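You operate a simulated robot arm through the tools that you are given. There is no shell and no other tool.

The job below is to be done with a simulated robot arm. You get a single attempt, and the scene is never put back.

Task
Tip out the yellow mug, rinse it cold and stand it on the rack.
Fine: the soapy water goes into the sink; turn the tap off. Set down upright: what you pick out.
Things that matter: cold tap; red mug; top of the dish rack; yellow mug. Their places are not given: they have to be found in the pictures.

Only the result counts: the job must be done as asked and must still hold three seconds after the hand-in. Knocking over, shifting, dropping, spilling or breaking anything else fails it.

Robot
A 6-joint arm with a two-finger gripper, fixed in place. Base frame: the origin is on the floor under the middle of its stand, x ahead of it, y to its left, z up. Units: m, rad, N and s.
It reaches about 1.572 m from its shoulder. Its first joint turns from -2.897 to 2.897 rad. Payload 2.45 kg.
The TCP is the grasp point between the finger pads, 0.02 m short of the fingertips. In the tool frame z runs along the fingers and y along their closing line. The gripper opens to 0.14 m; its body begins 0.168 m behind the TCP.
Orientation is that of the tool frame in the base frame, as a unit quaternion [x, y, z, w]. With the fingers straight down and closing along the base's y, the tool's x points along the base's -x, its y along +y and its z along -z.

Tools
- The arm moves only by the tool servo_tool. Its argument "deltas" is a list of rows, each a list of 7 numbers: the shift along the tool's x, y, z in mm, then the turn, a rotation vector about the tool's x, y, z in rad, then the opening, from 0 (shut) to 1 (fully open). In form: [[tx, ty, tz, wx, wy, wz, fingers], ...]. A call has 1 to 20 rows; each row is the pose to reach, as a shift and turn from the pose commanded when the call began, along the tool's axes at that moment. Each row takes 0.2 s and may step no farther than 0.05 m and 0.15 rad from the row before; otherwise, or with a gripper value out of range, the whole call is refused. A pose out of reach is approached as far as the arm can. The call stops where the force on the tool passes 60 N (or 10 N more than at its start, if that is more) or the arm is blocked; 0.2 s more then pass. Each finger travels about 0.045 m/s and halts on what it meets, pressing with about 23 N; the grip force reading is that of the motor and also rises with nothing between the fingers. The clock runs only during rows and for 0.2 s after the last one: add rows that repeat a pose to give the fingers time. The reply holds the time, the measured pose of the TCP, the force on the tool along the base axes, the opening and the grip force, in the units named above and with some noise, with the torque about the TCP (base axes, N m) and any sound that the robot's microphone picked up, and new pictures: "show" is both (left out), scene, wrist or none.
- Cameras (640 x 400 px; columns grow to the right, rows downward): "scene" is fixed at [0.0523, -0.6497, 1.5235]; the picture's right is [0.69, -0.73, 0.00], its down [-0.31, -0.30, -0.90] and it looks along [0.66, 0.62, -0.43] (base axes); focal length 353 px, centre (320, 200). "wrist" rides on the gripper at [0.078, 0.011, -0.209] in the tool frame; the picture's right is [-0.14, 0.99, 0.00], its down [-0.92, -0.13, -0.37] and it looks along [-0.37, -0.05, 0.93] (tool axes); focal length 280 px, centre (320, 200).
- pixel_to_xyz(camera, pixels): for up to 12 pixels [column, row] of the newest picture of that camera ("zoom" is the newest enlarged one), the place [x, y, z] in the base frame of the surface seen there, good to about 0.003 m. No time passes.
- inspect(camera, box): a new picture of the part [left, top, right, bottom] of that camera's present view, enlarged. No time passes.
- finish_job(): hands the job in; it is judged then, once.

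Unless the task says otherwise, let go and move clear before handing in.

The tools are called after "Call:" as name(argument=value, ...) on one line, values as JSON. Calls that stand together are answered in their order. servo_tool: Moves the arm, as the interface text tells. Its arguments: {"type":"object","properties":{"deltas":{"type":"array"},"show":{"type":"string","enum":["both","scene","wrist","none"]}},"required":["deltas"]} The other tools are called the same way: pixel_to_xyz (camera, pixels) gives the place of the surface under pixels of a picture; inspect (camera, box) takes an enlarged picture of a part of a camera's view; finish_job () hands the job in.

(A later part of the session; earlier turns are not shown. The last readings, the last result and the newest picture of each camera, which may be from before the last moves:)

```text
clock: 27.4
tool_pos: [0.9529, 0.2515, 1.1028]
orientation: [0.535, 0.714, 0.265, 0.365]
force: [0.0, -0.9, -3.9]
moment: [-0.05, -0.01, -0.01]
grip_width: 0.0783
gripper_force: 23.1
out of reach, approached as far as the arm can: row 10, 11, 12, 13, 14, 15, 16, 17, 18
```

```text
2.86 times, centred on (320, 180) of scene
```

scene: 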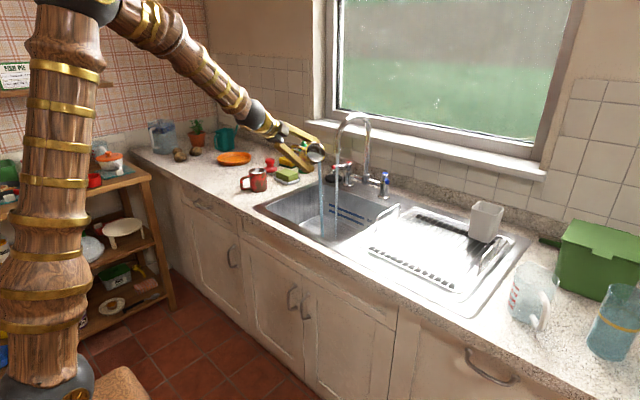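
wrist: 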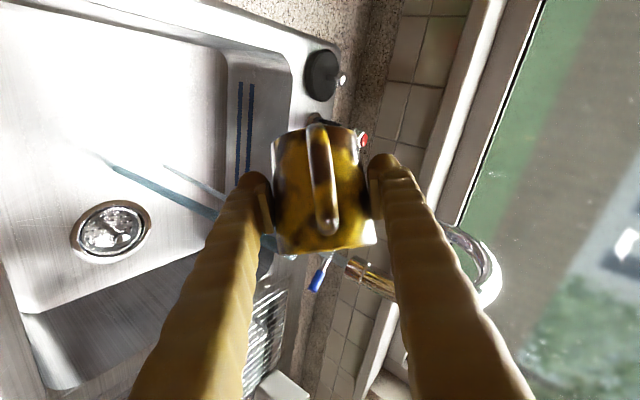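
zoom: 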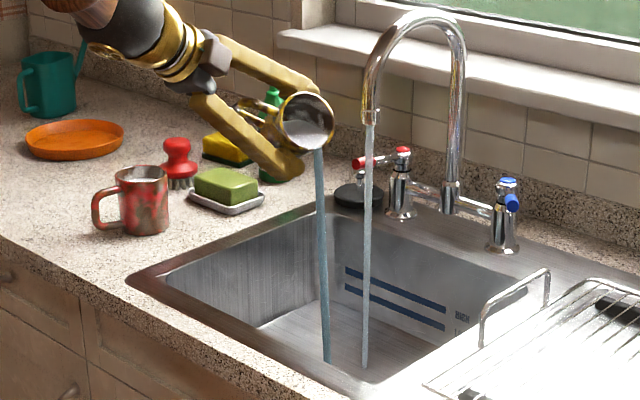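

The first part of the soapy water is pouring into the basin (stream at zoom (322,250)), but the roll ran out of reach beyond about 0.5 rad, and the arm drifted up and forward to (0.953, 0.252, 1.103). I'll roll back upright and then tip the other way, from further right, where the wrist should have more travel.

Call:
servo_tool(deltas=[[0, 0, 0, 0, 0, -0.1, 0.3], [0, 0, 0, 0, 0, -0.2, 0.3], [0, 0, 0, 0, 0, -0.3, 0.3], [0, 0, 0, 0, 0, -0.4, 0.3], [0, 0, 0, 0, 0, -0.5, 0.3], [0, 0, 0, 0, 0, -0.6, 0.3], [0, 0, 0, 0, 0, -0.7, 0.3], [0, 0, 0, 0, 0, -0.8, 0.3], [0, 0, 0, 0, 0, -0.9, 0.3], [0, 0, 0, 0, 0, -1.0, 0.3], [0, 0, 0, 0, 0, -1.1, 0.3], [0, 0, 0, 0, 0, -1.2, 0.3], [0, 0, 0, 0, 0, -1.3, 0.3], [0, 0, 0, 0, 0, -1.3, 0.3]], show="both")

Call:
inspect(camera="scene", box=[220, 110, 420, 250])

```text
clock: 30.4
tool_pos: [0.9527, 0.2525, 1.102]
orientation: [-0.007, 0.893, -0.011, 0.45]
force: [0.1, 0.0, -3.3]
moment: [-0.01, -0.03, -0.01]
grip_width: 0.0782
gripper_force: 23.4
```

scene: 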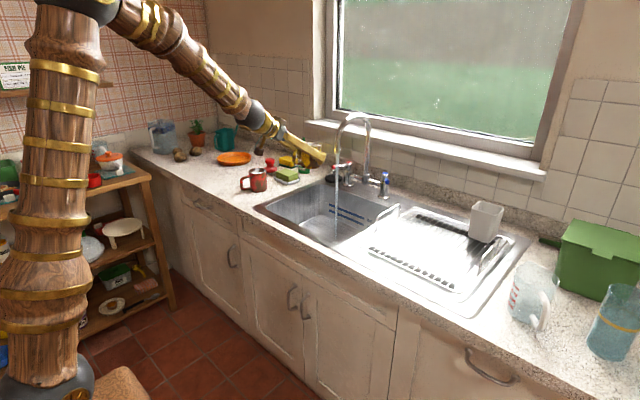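
wrist: 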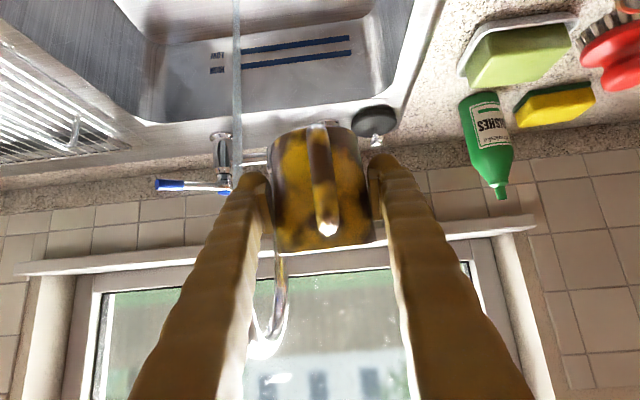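

```text
2.86 times, centred on (320, 180) of scene
```

zoom: 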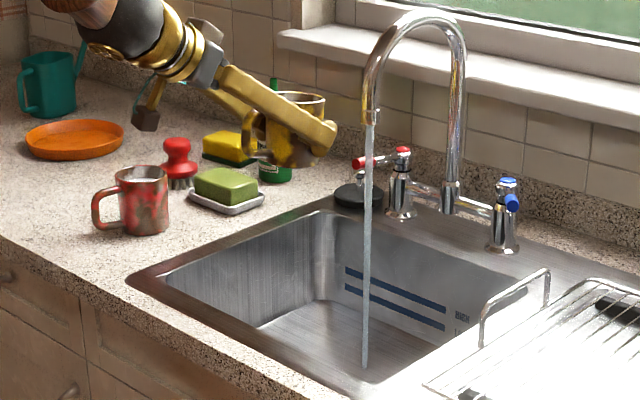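

The mug is upright again at (0.953, 0.253, 1.102) and the load fell from about 5 N to 3.3 N, so much of the water is out. I'll lower it, draw back to x≈0.90 to stay below and clear of the spout, and shift right to y≈0.12.

Call:
servo_tool(deltas=[[15, 0, 1, 0, -0.02, 0, 0.3], [40, 0, 2, 0, -0.05, 0, 0.3], [65, 0, 3, 0, -0.08, 0, 0.3], [83, 0, 4, 0, -0.11, 0, 0.3], [90, 0, 4, 0, -0.11, 0, 0.3], [90, -8, 4, 0, -0.11, 0, 0.3], [90, -25, 4, 0, -0.11, 0, 0.3], [90, -50, 4, 0, -0.11, 0, 0.3], [90, -78, 4, 0, -0.11, 0, 0.3], [90, -103, 4, 0, -0.11, 0, 0.3], [90, -120, 4, 0, -0.11, 0, 0.3], [90, -128, 4, 0, -0.11, 0, 0.3], [90, -130, 4, 0, -0.11, 0, 0.3]], show="both")

Call:
inspect(camera="scene", box=[220, 110, 420, 250])

```text
clock: 33.2
tool_pos: [0.904, 0.1203, 1.0307]
orientation: [-0.007, 0.866, -0.011, 0.499]
force: [-0.4, 0.6, -3.7]
moment: [-0.02, -0.01, 0.0]
grip_width: 0.078
gripper_force: 23.5
```

scene: 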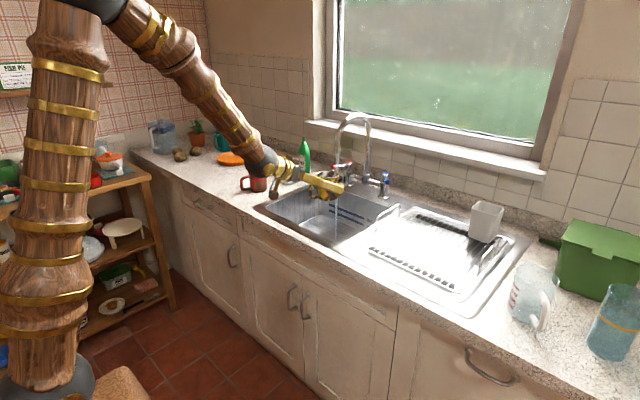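
wrist: 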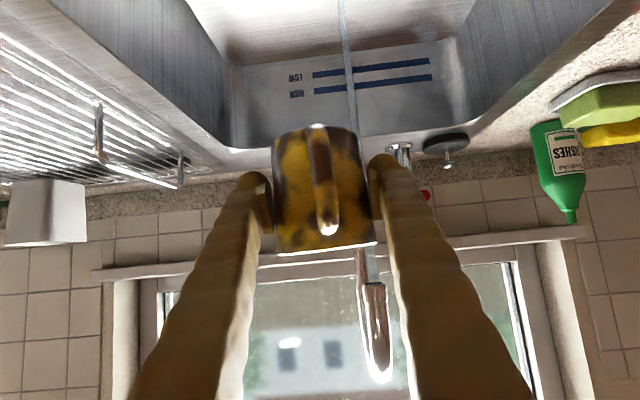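

```text
2.86 times, centred on (320, 180) of scene
```

zoom: 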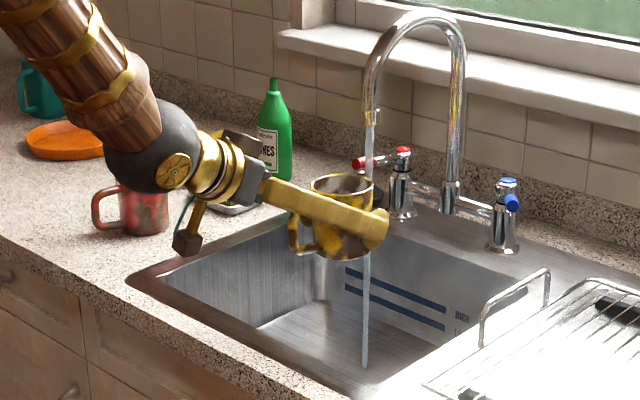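

The mug is at (0.904, 0.120, 1.031), below the spout height and clear of the stream at zoom (368,290). I'll roll it the other way, tipping toward +y, and watch for reach limits.

Call:
servo_tool(deltas=[[0, 0, 0, 0, 0, -0.1, 0.3], [0, 0, 0, 0, 0, -0.2, 0.3], [0, 0, 0, 0, 0, -0.3, 0.3], [0, 0, 0, 0, 0, -0.4, 0.3], [0, 0, 0, 0, 0, -0.5, 0.3], [0, 0, 0, 0, 0, -0.6, 0.3], [0, 0, 0, 0, 0, -0.7, 0.3], [0, 0, 0, 0, 0, -0.8, 0.3], [0, 0, 0, 0, 0, -0.9, 0.3], [0, 0, 0, 0, 0, -1.0, 0.3]], show="both")

Call:
inspect(camera="scene", box=[220, 110, 420, 250])

```text
clock: 35.4
tool_pos: [0.9024, 0.1205, 1.0302]
orientation: [-0.421, 0.757, -0.249, 0.433]
force: [-0.7, 0.0, -3.5]
moment: [-0.01, -0.04, 0.04]
grip_width: 0.0783
gripper_force: 22.7
```

scene: 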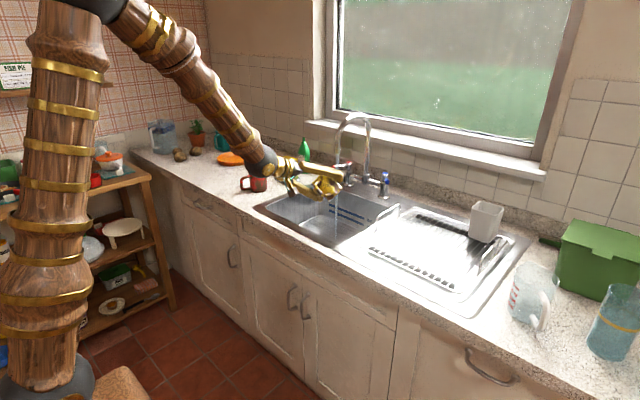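
wrist: 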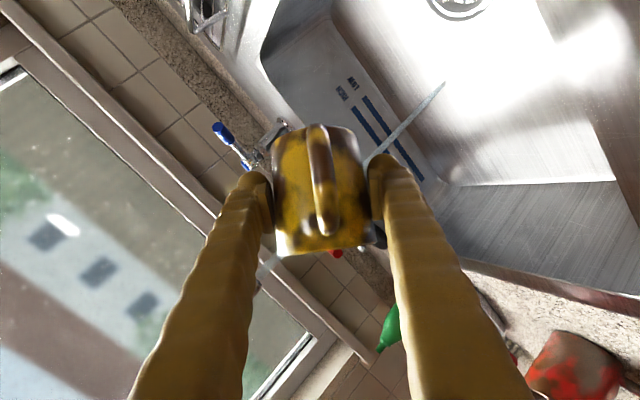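

```text
2.86 times, centred on (320, 180) of scene
```

zoom: 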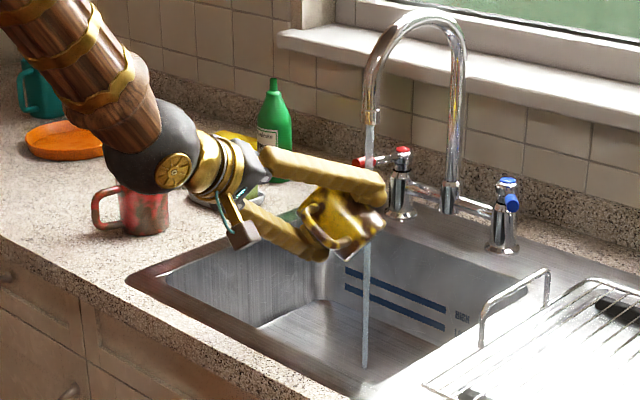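

The roll of -1.0 rad went through with the position held. I'll keep rolling to about -2.6 rad so the mug empties fully into the basin.

Call:
servo_tool(deltas=[[0, 0, 0, 0, 0, -0.1, 0.3], [0, 0, 0, 0, 0, -0.2, 0.3], [0, 0, 0, 0, 0, -0.3, 0.3], [0, 0, 0, 0, 0, -0.4, 0.3], [0, 0, 0, 0, 0, -0.5, 0.3], [0, 0, 0, 0, 0, -0.6, 0.3], [0, 0, 0, 0, 0, -0.7, 0.3], [0, 0, 0, 0, 0, -0.8, 0.3], [0, 0, 0, 0, 0, -0.9, 0.3], [0, 0, 0, 0, 0, -1.0, 0.3]], show="both")

Call:
inspect(camera="scene", box=[220, 110, 420, 250])

```text
clock: 37.6
tool_pos: [0.9031, 0.1205, 1.0314]
orientation: [0.734, -0.461, 0.426, -0.259]
force: [0.2, -0.3, -2.7]
moment: [0.01, 0.01, 0.03]
grip_width: 0.0781
gripper_force: 23.5
```

scene: 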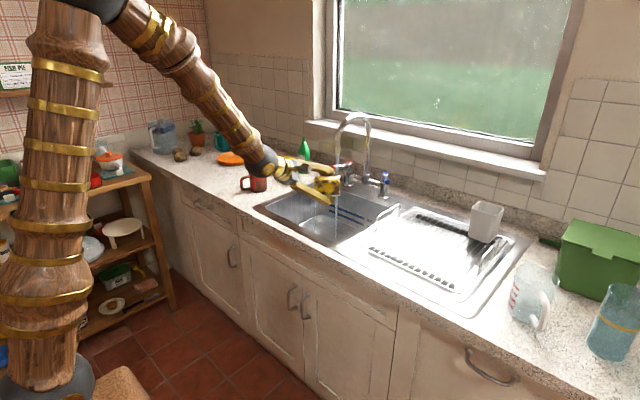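
wrist: 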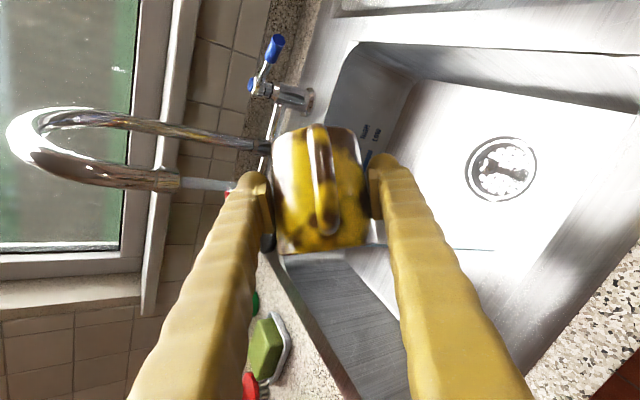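

```text
2.86 times, centred on (320, 180) of scene
```

zoom: 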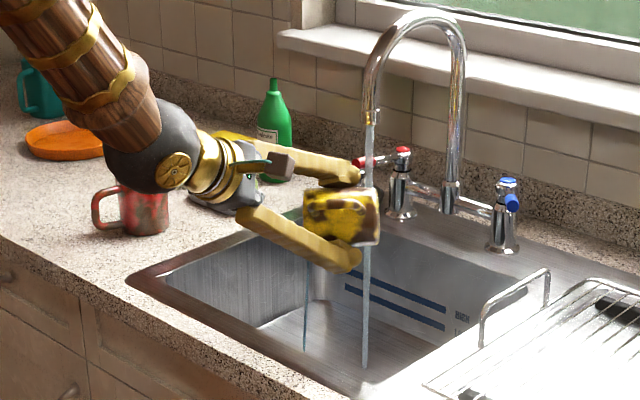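

A thin stream still leaves the mug at zoom (306,300), falling inside the basin. I'll roll on by another 0.8 rad and hold to drain.

Call:
servo_tool(deltas=[[0, 0, 0, 0, 0, -0.1, 0.3], [0, 0, 0, 0, 0, -0.2, 0.3], [0, 0, 0, 0, 0, -0.3, 0.3], [0, 0, 0, 0, 0, -0.4, 0.3], [0, 0, 0, 0, 0, -0.5, 0.3], [0, 0, 0, 0, 0, -0.6, 0.3], [0, 0, 0, 0, 0, -0.7, 0.3], [0, 0, 0, 0, 0, -0.8, 0.3], [0, 0, 0, 0, 0, -0.8, 0.3], [0, 0, 0, 0, 0, -0.8, 0.3], [0, 0, 0, 0, 0, -0.8, 0.3]], show="both")

Call:
inspect(camera="scene", box=[220, 110, 420, 250])

```text
clock: 40.0
tool_pos: [0.903, 0.1202, 1.0318]
orientation: [0.855, -0.14, 0.493, -0.074]
force: [-0.1, -0.1, -2.6]
moment: [0.01, 0.0, 0.0]
grip_width: 0.0774
gripper_force: 22.7
```

scene: 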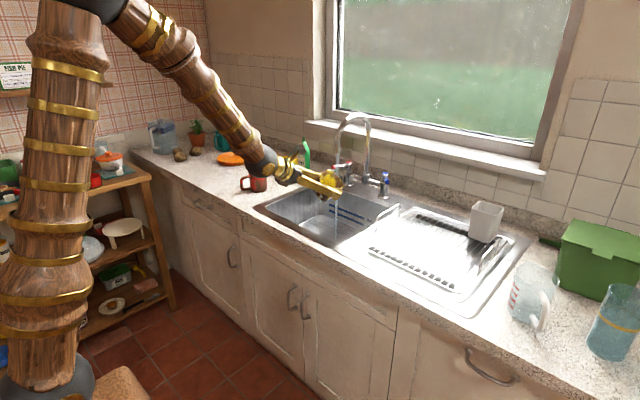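
wrist: 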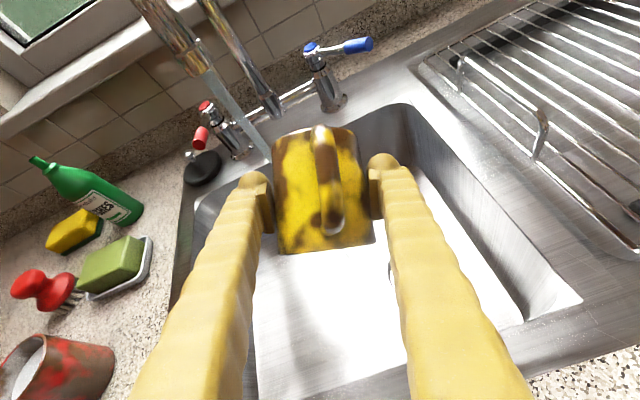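

```text
2.86 times, centred on (320, 180) of scene
```

zoom: 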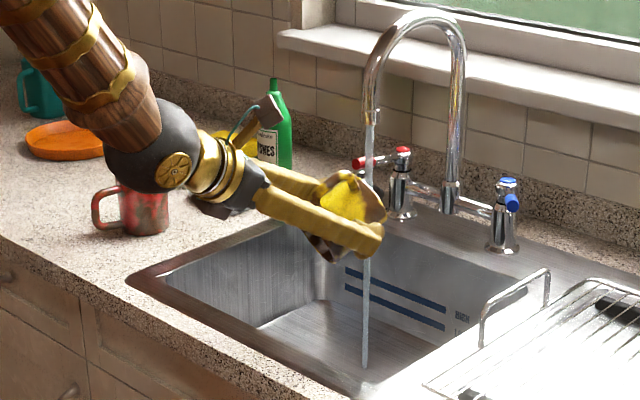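

The mug is inverted about 118° and nothing more runs out (load 2.6 N, so it is empty). I'll measure where the stream falls before bringing the mug under it.

Call:
pixel_to_xyz(camera="zoom", pixels=[[369, 135], [369, 150], [368, 170], [366, 290], [365, 320], [366, 350], [372, 112]])

Call:
inspect(camera="wrist", box=[100, 0, 420, 200])

```text
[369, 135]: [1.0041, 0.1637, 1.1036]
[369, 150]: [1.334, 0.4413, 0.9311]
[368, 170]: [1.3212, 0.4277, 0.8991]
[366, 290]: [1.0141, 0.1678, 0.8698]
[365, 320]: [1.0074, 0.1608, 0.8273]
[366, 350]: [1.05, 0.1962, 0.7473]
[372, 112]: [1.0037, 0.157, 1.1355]
```

```text
2.00 times, centred on (260, 100) of wrist
```

zoom: 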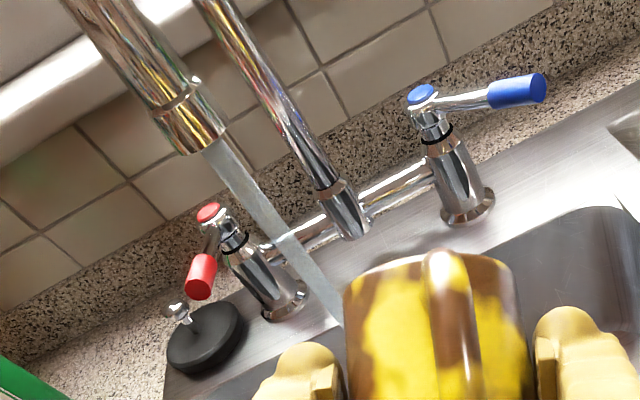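

The stream falls at about (1.007, 0.162). I'll roll the empty mug back upright.

Call:
servo_tool(deltas=[[0, 0, 0, 0, 0, 0.14, 0.3], [0, 0, 0, 0, 0, 0.28, 0.3], [0, 0, 0, 0, 0, 0.42, 0.3], [0, 0, 0, 0, 0, 0.56, 0.3], [0, 0, 0, 0, 0, 0.7, 0.3], [0, 0, 0, 0, 0, 0.84, 0.3], [0, 0, 0, 0, 0, 0.98, 0.3], [0, 0, 0, 0, 0, 1.12, 0.3], [0, 0, 0, 0, 0, 1.26, 0.3], [0, 0, 0, 0, 0, 1.4, 0.3], [0, 0, 0, 0, 0, 1.54, 0.3], [0, 0, 0, 0, 0, 1.68, 0.3], [0, 0, 0, 0, 0, 1.82, 0.3], [0, 0, 0, 0, 0, 1.96, 0.3], [0, 0, 0, 0, 0, 2.1, 0.3], [0, 0, 0, 0, 0, 2.24, 0.3], [0, 0, 0, 0, 0, 2.38, 0.3], [0, 0, 0, 0, 0, 2.52, 0.3], [0, 0, 0, 0, 0, 2.66, 0.3], [0, 0, 0, 0, 0, 2.8, 0.3]], show="scene")

Call:
inspect(camera="scene", box=[260, 100, 420, 200])

```text
clock: 44.2
tool_pos: [0.9038, 0.1202, 1.0309]
orientation: [-0.006, 0.867, -0.011, 0.499]
force: [-0.2, 0.2, -3.1]
moment: [0.05, 0.02, -0.01]
grip_width: 0.0773
gripper_force: 23.1
```

scene: 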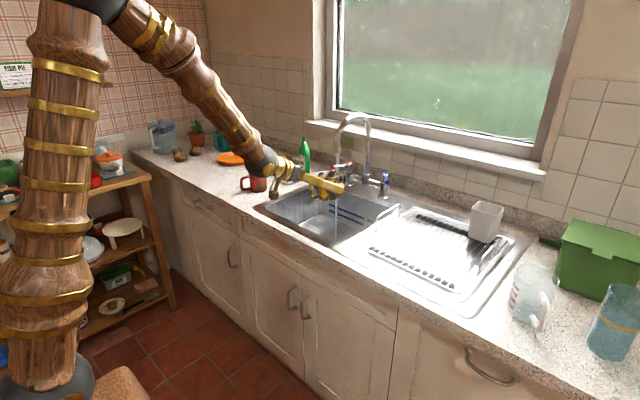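

```text
4.00 times, centred on (340, 150) of scene
```

zoom: 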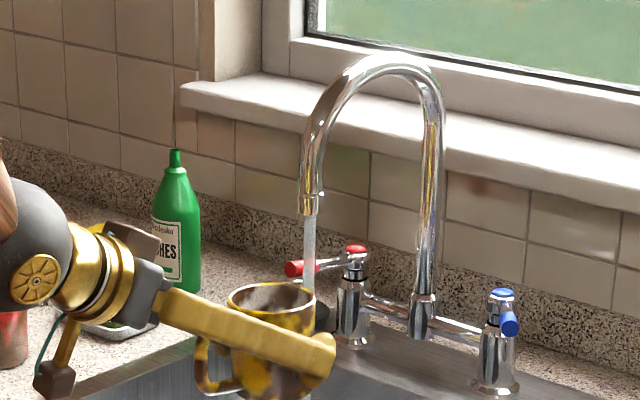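

The empty, stained mug is upright with its rim near z 1.075, below the spout tip at 1.12. I'll bring it under the stream at (1.006, 0.160).

Call:
servo_tool(deltas=[[-4, 4, 11, 0, 0, 0, 0.3], [-11, 12, 30, 0, 0, 0, 0.3], [-19, 22, 54, 0, 0, 0, 0.3], [-28, 32, 78, 0, 0, 0, 0.3], [-34, 38, 93, 0, 0, 0, 0.3], [-35.4, 40, 97.3, 0, 0, 0, 0.3]], show="both")

Call:
inspect(camera="scene", box=[260, 100, 420, 200])

```text
clock: 45.6
tool_pos: [1.0047, 0.1593, 1.0108]
orientation: [-0.007, 0.867, -0.01, 0.499]
force: [0.3, -0.6, -2.6]
moment: [-0.01, 0.0, 0.01]
grip_width: 0.077
gripper_force: 23.1
```

scene: 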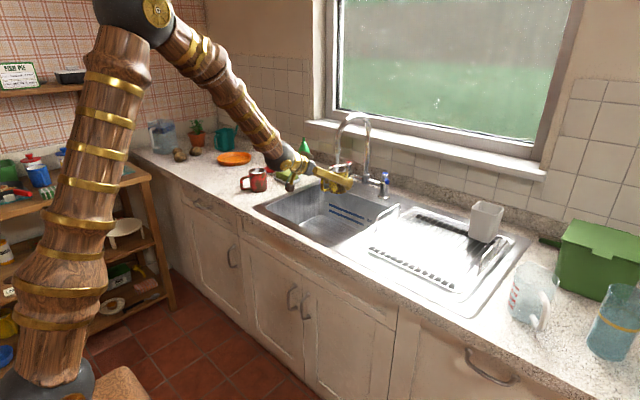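
wrist: 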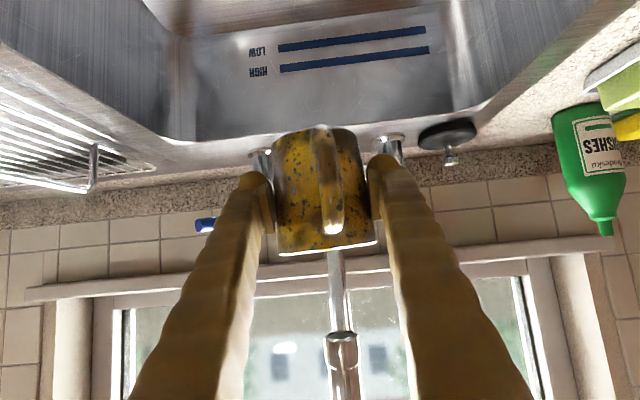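

```text
4.00 times, centred on (340, 150) of scene
```

zoom: 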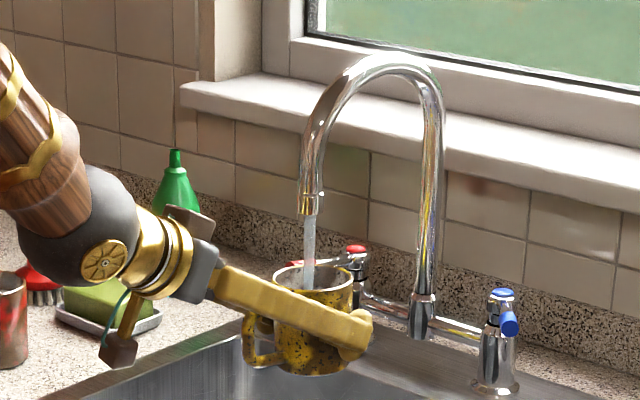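

The stream enters the mug at zoom (310,250) and the stains are already breaking into specks. I'll hold here 3 seconds.

Call:
servo_tool(deltas=[[0, 0, 0, 0, 0, 0, 0.3], [0, 0, 0, 0, 0, 0, 0.3], [0, 0, 0, 0, 0, 0, 0.3], [0, 0, 0, 0, 0, 0, 0.3], [0, 0, 0, 0, 0, 0, 0.3], [0, 0, 0, 0, 0, 0, 0.3], [0, 0, 0, 0, 0, 0, 0.3], [0, 0, 0, 0, 0, 0, 0.3], [0, 0, 0, 0, 0, 0, 0.3], [0, 0, 0, 0, 0, 0, 0.3], [0, 0, 0, 0, 0, 0, 0.3], [0, 0, 0, 0, 0, 0, 0.3], [0, 0, 0, 0, 0, 0, 0.3], [0, 0, 0, 0, 0, 0, 0.3], [0, 0, 0, 0, 0, 0, 0.3]], show="both")

Call:
inspect(camera="scene", box=[260, 100, 420, 200])

```text
clock: 48.8
tool_pos: [1.0038, 0.1585, 1.0114]
orientation: [-0.007, 0.867, -0.011, 0.499]
force: [-0.5, 0.5, -5.8]
moment: [0.0, -0.02, 0.04]
grip_width: 0.077
gripper_force: 23.2
```

scene: 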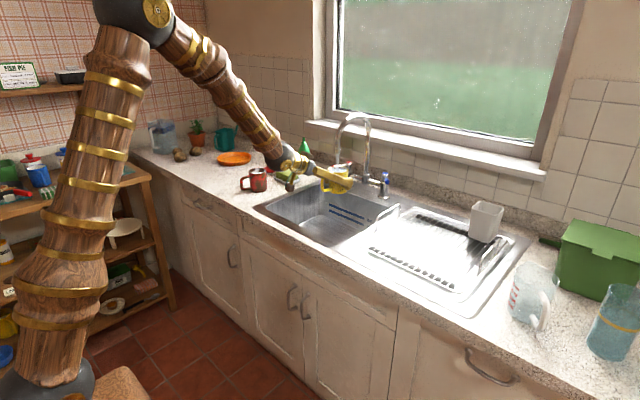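
wrist: 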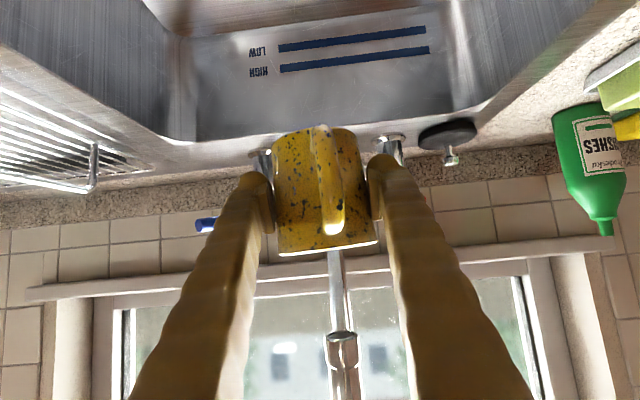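

```text
4.00 times, centred on (340, 150) of scene
```

zoom: 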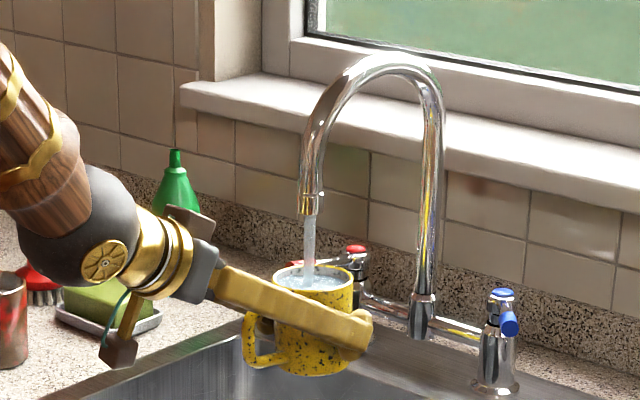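

The mug has filled with clear water (load 5.8 N) and only small specks remain. I'll hold another 3 seconds so it rinses fully, with any overflow going into the basin.

Call:
servo_tool(deltas=[[0, 0, 0, 0, 0, 0, 0.3], [0, 0, 0, 0, 0, 0, 0.3], [0, 0, 0, 0, 0, 0, 0.3], [0, 0, 0, 0, 0, 0, 0.3], [0, 0, 0, 0, 0, 0, 0.3], [0, 0, 0, 0, 0, 0, 0.3], [0, 0, 0, 0, 0, 0, 0.3], [0, 0, 0, 0, 0, 0, 0.3], [0, 0, 0, 0, 0, 0, 0.3], [0, 0, 0, 0, 0, 0, 0.3], [0, 0, 0, 0, 0, 0, 0.3], [0, 0, 0, 0, 0, 0, 0.3], [0, 0, 0, 0, 0, 0, 0.3], [0, 0, 0, 0, 0, 0, 0.3], [0, 0, 0, 0, 0, 0, 0.3]], show="both")

Call:
inspect(camera="scene", box=[260, 100, 420, 200])

```text
clock: 52.0
tool_pos: [1.0051, 0.1585, 1.0118]
orientation: [-0.007, 0.867, -0.011, 0.499]
force: [0.0, 0.3, -5.5]
moment: [-0.02, -0.03, 0.0]
grip_width: 0.0769
gripper_force: 23.4
```

scene: 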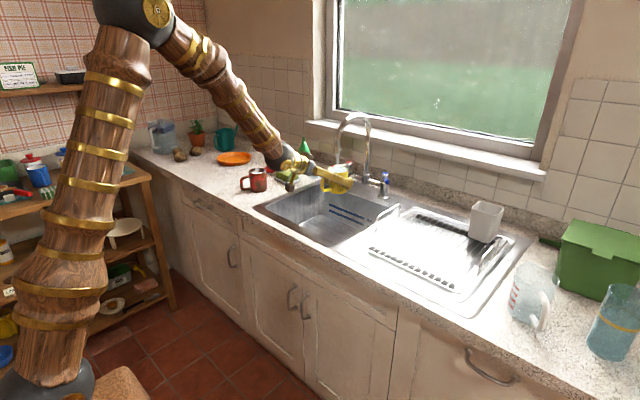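
wrist: 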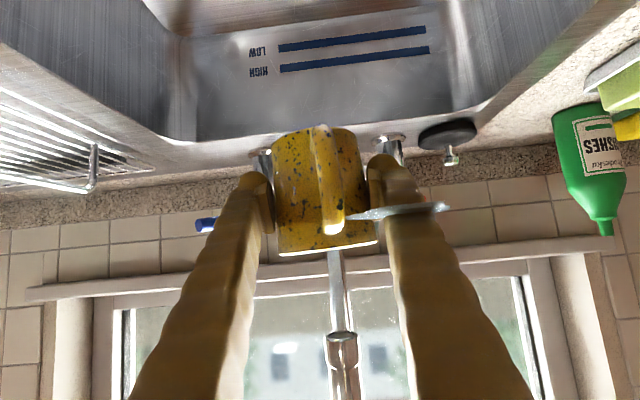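

```text
4.00 times, centred on (340, 150) of scene
```

zoom: 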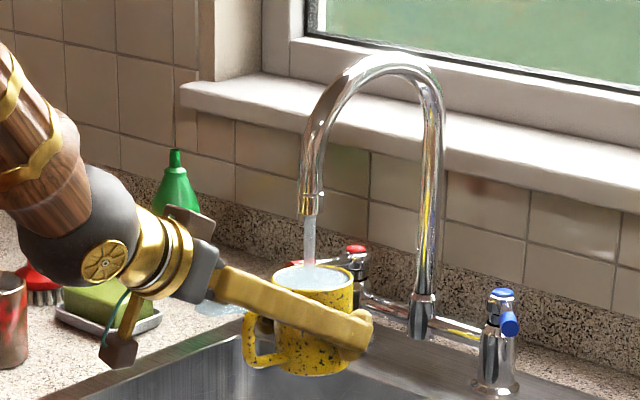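

The mug is now brim-full, and something new shows at wrist (400,210) and zoom (220,305) — possibly overflow. No time passes while I look closer.

Call:
inspect(camera="scene", box=[280, 150, 360, 200])

Call:
pixel_to_xyz(camera="scene", pixels=[[315, 177], [312, 178], [317, 176], [322, 177], [318, 179]])

Call:
pixel_to_xyz(camera="wrist", pixels=[[360, 214], [380, 211], [400, 210], [420, 209], [440, 207]])

Call:
inspect(camera="wrist", box=[240, 110, 480, 260])

```text
8.00 times, centred on (320, 175) of scene
```

zoom: 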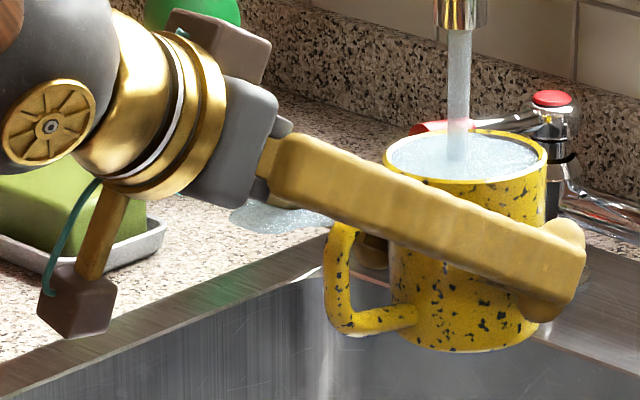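

```text
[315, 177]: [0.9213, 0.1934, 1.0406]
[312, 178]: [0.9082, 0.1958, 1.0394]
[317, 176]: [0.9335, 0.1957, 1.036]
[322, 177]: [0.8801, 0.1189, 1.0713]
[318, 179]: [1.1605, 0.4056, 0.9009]
```

```text
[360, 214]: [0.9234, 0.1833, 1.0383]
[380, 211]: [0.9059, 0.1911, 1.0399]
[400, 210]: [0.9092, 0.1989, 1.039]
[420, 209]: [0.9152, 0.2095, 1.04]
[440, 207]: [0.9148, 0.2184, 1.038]
```

```text
2.67 times, centred on (360, 185) of wrist
```

zoom: 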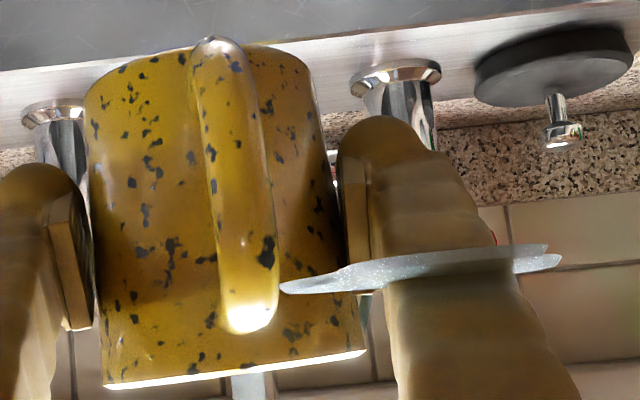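

A thin water sheet reads z≈1.04 at (0.91, 0.20), just beside the left finger and above the basin: the brim-full mug is overflowing. I'll pull the mug out of the stream at once and tip it into the basin.

Call:
servo_tool(deltas=[[3, -3, -8, 0, 0, 0, 0.3], [9, -10, -25, 0, 0, 0, 0.3], [18, -20, -48, 0, 0, 0, 0.3], [27, -30, -73, 0, 0, 0, 0.3], [33, -37, -91, 0, 0, 0, 0.3], [35.4, -40, -97.3, 0, 0, 0, 0.3]], show="both")

Call:
inspect(camera="scene", box=[250, 130, 410, 230])

Call:
inspect(camera="wrist", box=[160, 60, 480, 260])

```text
clock: 53.4
tool_pos: [0.9031, 0.1199, 1.0315]
orientation: [-0.007, 0.867, -0.01, 0.499]
force: [-0.4, 0.8, -5.9]
moment: [-0.01, -0.04, 0.02]
grip_width: 0.077
gripper_force: 23.3
```

scene: 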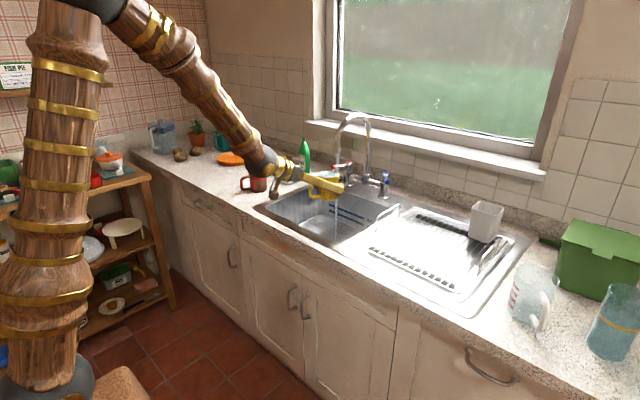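
wrist: 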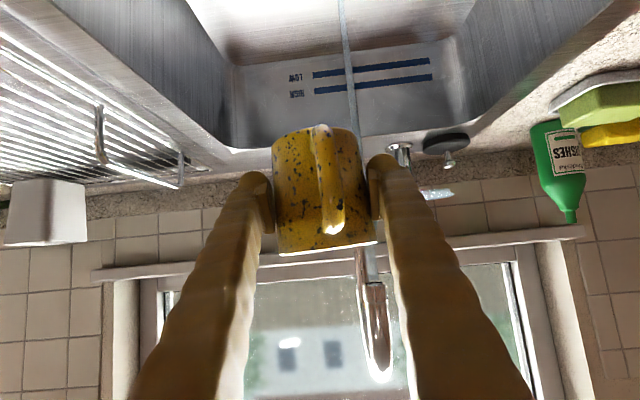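

```text
4.00 times, centred on (330, 180) of scene
```

zoom: 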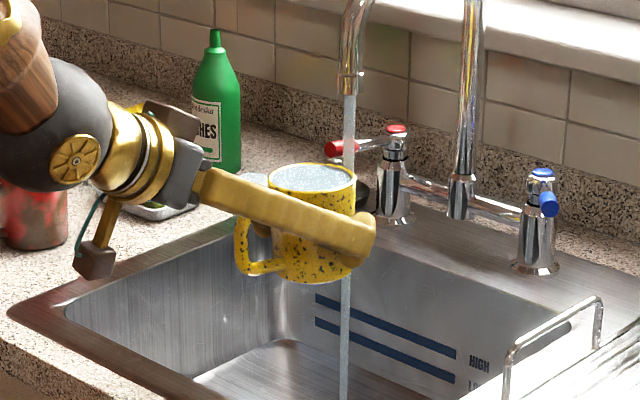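

```text
2.00 times, centred on (320, 160) of wrist
```

zoom: 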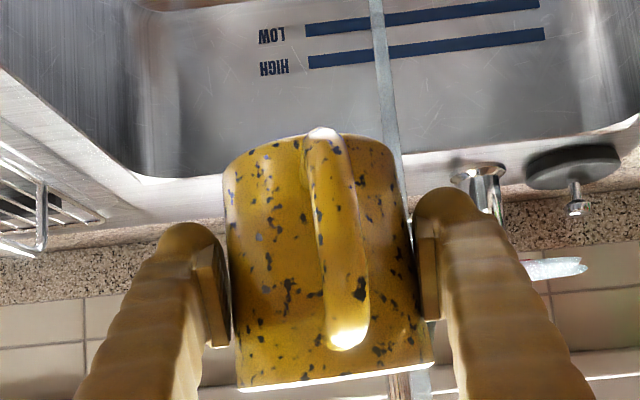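

The small water sheet stays at about (0.91, 0.20, 1.04) in the pictures (wrist (438,193)), above the basin. The mug, full of clear water at (0.903, 0.120), is clear of the stream; I'll tip it the same way as before.

Call:
servo_tool(deltas=[[0, 0, 0, 0, 0, -0.1, 0.3], [0, 0, 0, 0, 0, -0.2, 0.3], [0, 0, 0, 0, 0, -0.3, 0.3], [0, 0, 0, 0, 0, -0.4, 0.3], [0, 0, 0, 0, 0, -0.5, 0.3], [0, 0, 0, 0, 0, -0.6, 0.3], [0, 0, 0, 0, 0, -0.7, 0.3], [0, 0, 0, 0, 0, -0.8, 0.3]], show="both")

Call:
inspect(camera="scene", box=[250, 130, 410, 230])

```text
clock: 55.2
tool_pos: [0.9031, 0.1197, 1.0302]
orientation: [-0.345, 0.796, -0.204, 0.454]
force: [-0.3, -0.1, -5.4]
moment: [0.02, -0.04, 0.04]
grip_width: 0.0771
gripper_force: 23.2
```

scene: 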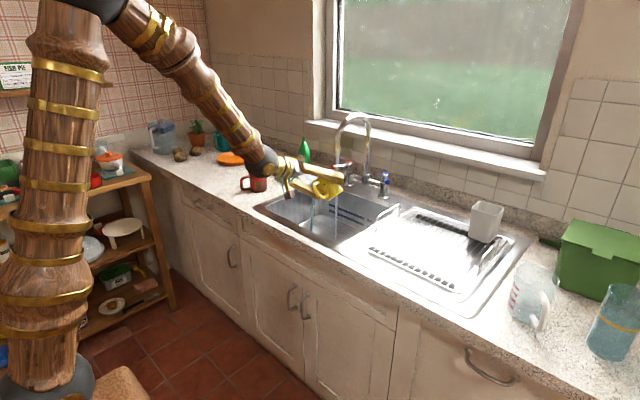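
wrist: 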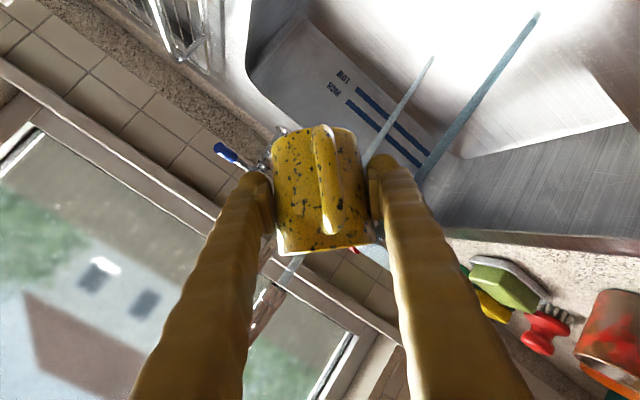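

```text
4.00 times, centred on (330, 180) of scene
```

zoom: 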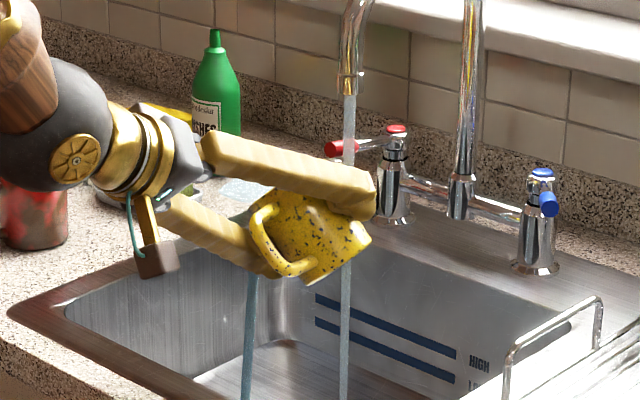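

The clear rinse water is pouring into the basin (zoom (250,330)). I'll roll on to empty it and hold a moment.

Call:
servo_tool(deltas=[[0, 0, 0, 0, 0, -0.1, 0.3], [0, 0, 0, 0, 0, -0.2, 0.3], [0, 0, 0, 0, 0, -0.3, 0.3], [0, 0, 0, 0, 0, -0.4, 0.3], [0, 0, 0, 0, 0, -0.5, 0.3], [0, 0, 0, 0, 0, -0.6, 0.3], [0, 0, 0, 0, 0, -0.7, 0.3], [0, 0, 0, 0, 0, -0.8, 0.3], [0, 0, 0, 0, 0, -0.92, 0.3], [0, 0, 0, 0, 0, -1.04, 0.3], [0, 0, 0, 0, 0, -1.16, 0.3], [0, 0, 0, 0, 0, -1.28, 0.3], [0, 0, 0, 0, 0, -1.4, 0.3], [0, 0, 0, 0, 0, -1.52, 0.3], [0, 0, 0, 0, 0, -1.64, 0.3], [0, 0, 0, 0, 0, -1.76, 0.3], [0, 0, 0, 0, 0, -1.88, 0.3], [0, 0, 0, 0, 0, -2.0, 0.3], [0, 0, 0, 0, 0, -2.0, 0.3], [0, 0, 0, 0, 0, -2.0, 0.3]], show="both")

Call:
inspect(camera="scene", box=[250, 130, 410, 230])

Call:
inspect(camera="wrist", box=[160, 60, 480, 260])

```text
clock: 59.4
tool_pos: [0.9043, 0.1192, 1.0308]
orientation: [0.855, -0.14, 0.494, -0.074]
force: [-1.0, 0.0, -2.6]
moment: [0.03, -0.01, 0.01]
grip_width: 0.077
gripper_force: 22.7
```

scene: 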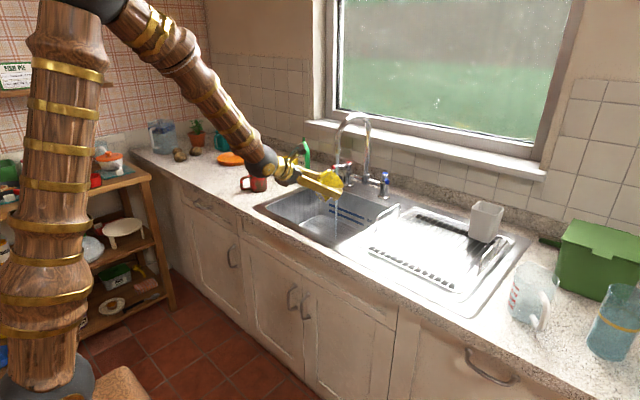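
wrist: 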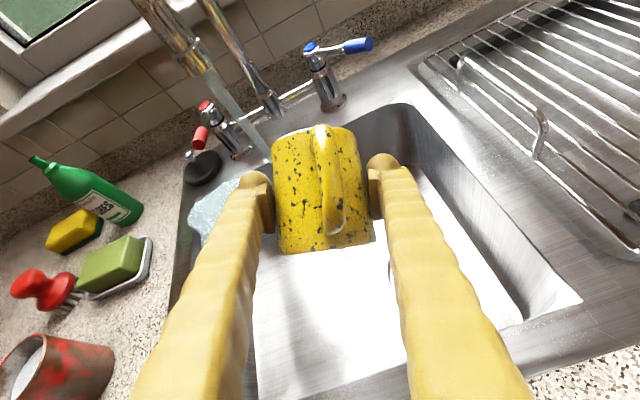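

```text
4.00 times, centred on (330, 180) of scene
```

zoom: 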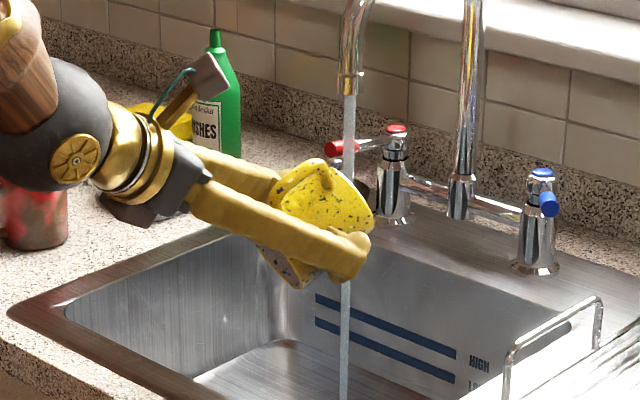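

```text
2.00 times, centred on (320, 160) of wrist
```

zoom: 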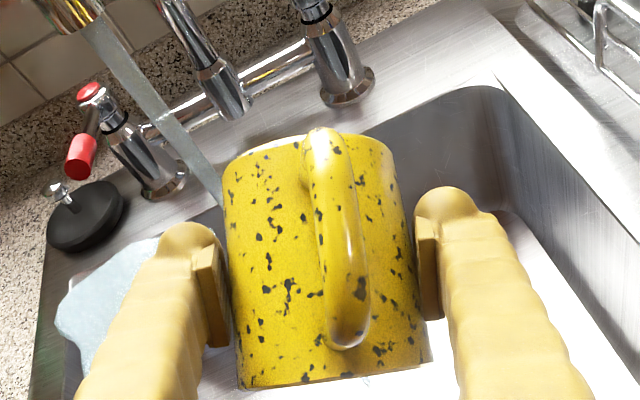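

The mug is empty again (load 2.6 N) and its outside now shows yellow with fine specks. I'll give it a second, shorter cold rinse without letting it overflow; first rolling it upright.

Call:
servo_tool(deltas=[[0, 0, 0, 0, 0, 0.14, 0.3], [0, 0, 0, 0, 0, 0.28, 0.3], [0, 0, 0, 0, 0, 0.42, 0.3], [0, 0, 0, 0, 0, 0.56, 0.3], [0, 0, 0, 0, 0, 0.7, 0.3], [0, 0, 0, 0, 0, 0.84, 0.3], [0, 0, 0, 0, 0, 0.98, 0.3], [0, 0, 0, 0, 0, 1.12, 0.3], [0, 0, 0, 0, 0, 1.26, 0.3], [0, 0, 0, 0, 0, 1.4, 0.3], [0, 0, 0, 0, 0, 1.54, 0.3], [0, 0, 0, 0, 0, 1.68, 0.3], [0, 0, 0, 0, 0, 1.82, 0.3], [0, 0, 0, 0, 0, 1.96, 0.3], [0, 0, 0, 0, 0, 2.1, 0.3], [0, 0, 0, 0, 0, 2.24, 0.3], [0, 0, 0, 0, 0, 2.38, 0.3], [0, 0, 0, 0, 0, 2.52, 0.3], [0, 0, 0, 0, 0, 2.66, 0.3], [0, 0, 0, 0, 0, 2.8, 0.3]], show="both")

Call:
inspect(camera="scene", box=[270, 140, 390, 215])

```text
clock: 63.6
tool_pos: [0.9035, 0.1196, 1.031]
orientation: [-0.007, 0.867, -0.01, 0.499]
force: [0.0, 0.2, -2.9]
moment: [-0.01, 0.0, -0.02]
grip_width: 0.0768
gripper_force: 23.3
```

scene: 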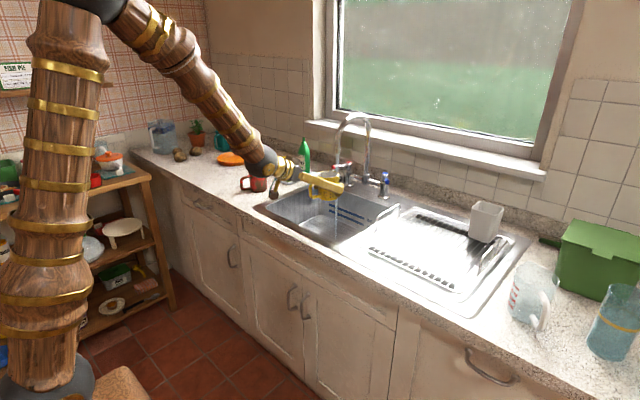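
wrist: 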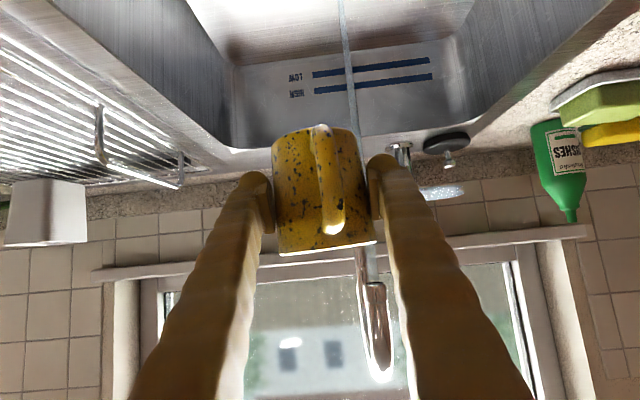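

```text
5.33 times, centred on (330, 178) of scene
```

zoom: 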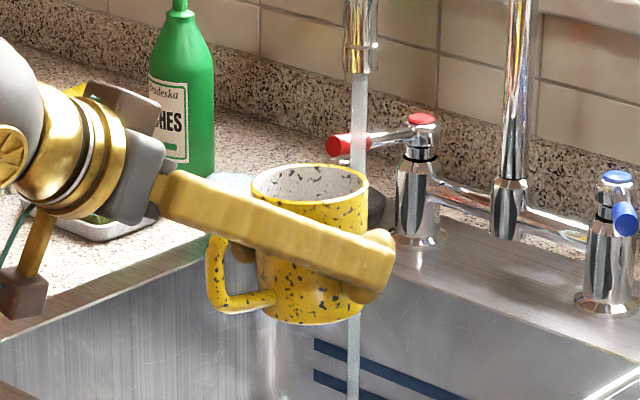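

The inside at zoom (310,185) is white now with a few specks left. I'll bring the mug back under the stream for about 1.2 s and check.

Call:
servo_tool(deltas=[[-4, 4, 11, 0, 0, 0, 0.3], [-11, 12, 30, 0, 0, 0, 0.3], [-19, 22, 54, 0, 0, 0, 0.3], [-28, 32, 78, 0, 0, 0, 0.3], [-34, 38, 93, 0, 0, 0, 0.3], [-35.4, 40, 97.3, 0, 0, 0, 0.3], [-35.4, 40, 97.3, 0, 0, 0, 0.3], [-35.4, 40, 97.3, 0, 0, 0, 0.3], [-35.4, 40, 97.3, 0, 0, 0, 0.3]], show="both")

Call:
inspect(camera="scene", box=[280, 150, 360, 200])

```text
clock: 65.6
tool_pos: [1.0048, 0.1589, 1.0114]
orientation: [-0.006, 0.866, -0.011, 0.499]
force: [0.1, -0.6, -3.2]
moment: [0.0, 0.0, 0.0]
grip_width: 0.0767
gripper_force: 23.4
```

scene: 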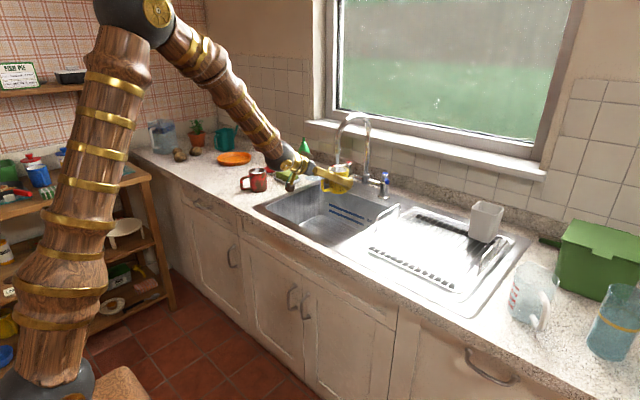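
wrist: 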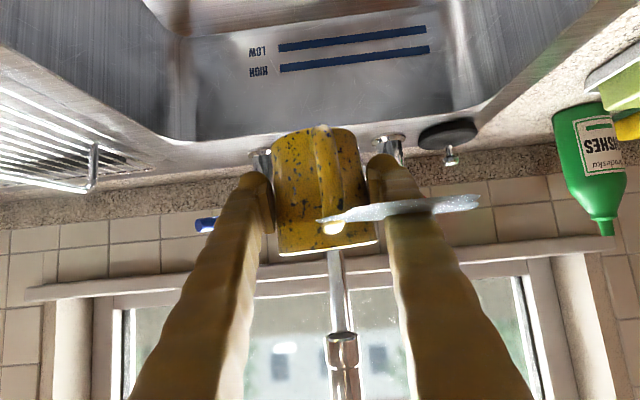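

```text
8.00 times, centred on (320, 175) of scene
```

zoom: 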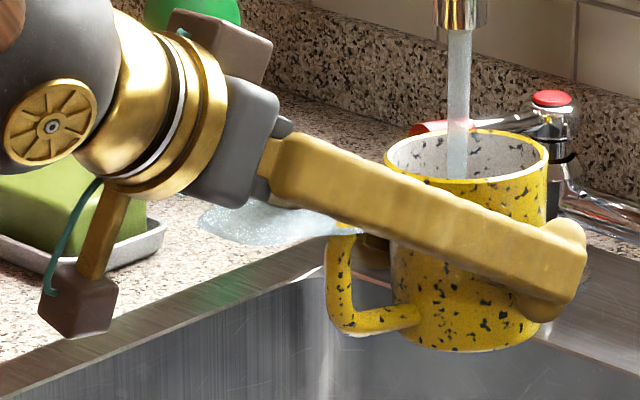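

The water enters the mug, which is only part-filled (3.2 N); the floating sheet shows again at wrist (400,208). I'll measure its extent before going on.

Call:
pixel_to_xyz(camera="zoom", pixels=[[205, 222], [240, 215], [240, 238], [290, 225], [330, 225], [355, 230], [270, 240]])

Call:
pixel_to_xyz(camera="wrist", pixels=[[325, 219], [350, 214], [385, 209], [420, 206], [450, 203], [475, 199]])

Call:
inspect(camera="wrist", box=[240, 110, 480, 260])

```text
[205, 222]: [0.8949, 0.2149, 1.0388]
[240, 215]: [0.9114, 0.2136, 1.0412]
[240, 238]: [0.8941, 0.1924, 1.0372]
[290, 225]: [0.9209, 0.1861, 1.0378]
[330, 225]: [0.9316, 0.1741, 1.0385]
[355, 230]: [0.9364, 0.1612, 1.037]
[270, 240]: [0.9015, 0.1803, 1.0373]
```

```text
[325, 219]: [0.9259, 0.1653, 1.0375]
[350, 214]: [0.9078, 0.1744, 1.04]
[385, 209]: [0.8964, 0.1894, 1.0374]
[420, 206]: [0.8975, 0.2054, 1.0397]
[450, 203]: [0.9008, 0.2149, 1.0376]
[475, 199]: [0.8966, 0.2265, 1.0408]
```

```text
2.67 times, centred on (360, 185) of wrist
```

zoom: 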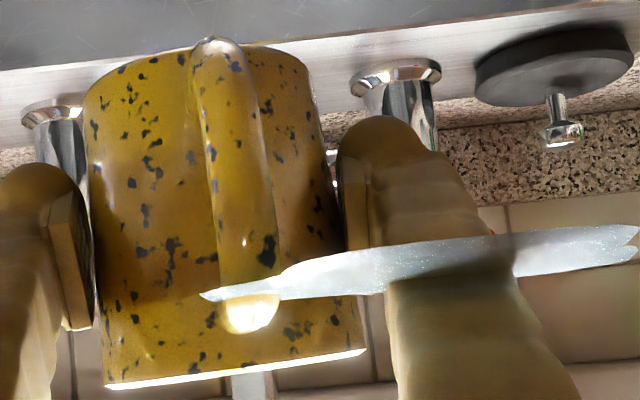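

The sheet spans roughly x 0.895–0.94, y 0.16–0.227 at z≈1.04, within the basin's outline, and the speck pattern has not changed since the first rinse, so the mug is rinsed. I'll withdraw from the stream and tip the little water out.

Call:
servo_tool(deltas=[[4, -4, -11, 0, 0, 0, 0.3], [11, -12, -30, 0, 0, 0, 0.3], [20, -22, -55, 0, 0, 0, 0.3], [29, -32, -79, 0, 0, 0, 0.3], [35.4, -40, -97.3, 0, 0, 0, 0.3], [35.4, -40, -97.3, 0, 0, -0.12, 0.3], [35.4, -40, -97.3, 0, 0, -0.24, 0.3], [35.4, -40, -97.3, 0, 0, -0.36, 0.3], [35.4, -40, -97.3, 0, 0, -0.48, 0.3], [35.4, -40, -97.3, 0, 0, -0.6, 0.3], [35.4, -40, -97.3, 0, 0, -0.72, 0.3], [35.4, -40, -97.3, 0, 0, -0.84, 0.3], [35.4, -40, -97.3, 0, 0, -0.96, 0.3], [35.4, -40, -97.3, 0, 0, -1.08, 0.3], [35.4, -40, -97.3, 0, 0, -1.2, 0.3], [35.4, -40, -97.3, 0, 0, -1.32, 0.3], [35.4, -40, -97.3, 0, 0, -1.44, 0.3], [35.4, -40, -97.3, 0, 0, -1.56, 0.3]], show="scene")

Call:
inspect(camera="scene", box=[250, 130, 410, 230])

```text
clock: 69.4
tool_pos: [0.9027, 0.1186, 1.0304]
orientation: [0.615, -0.611, 0.359, -0.346]
force: [0.4, -0.8, -2.8]
moment: [0.07, -0.01, -0.02]
grip_width: 0.077
gripper_force: 22.6
```

scene: 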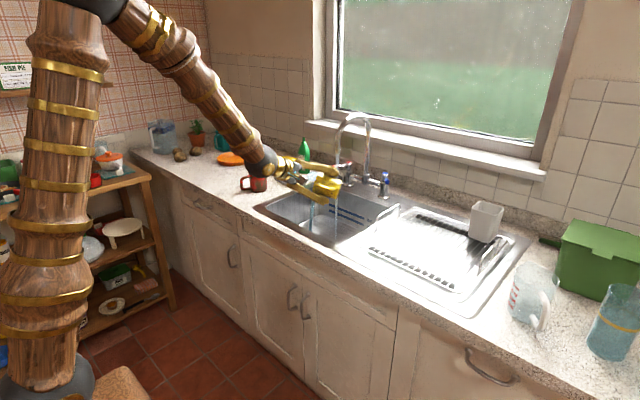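

```text
4.00 times, centred on (330, 180) of scene
```

zoom: 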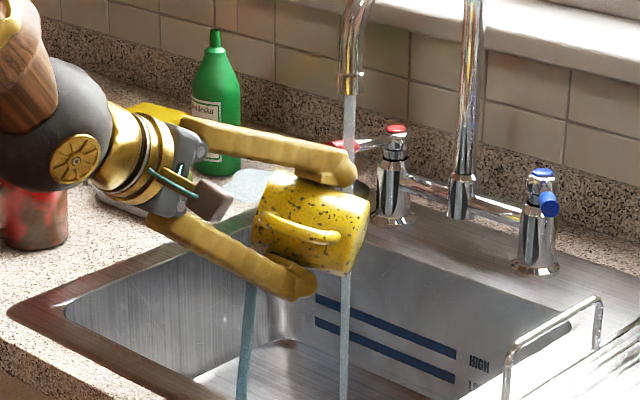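

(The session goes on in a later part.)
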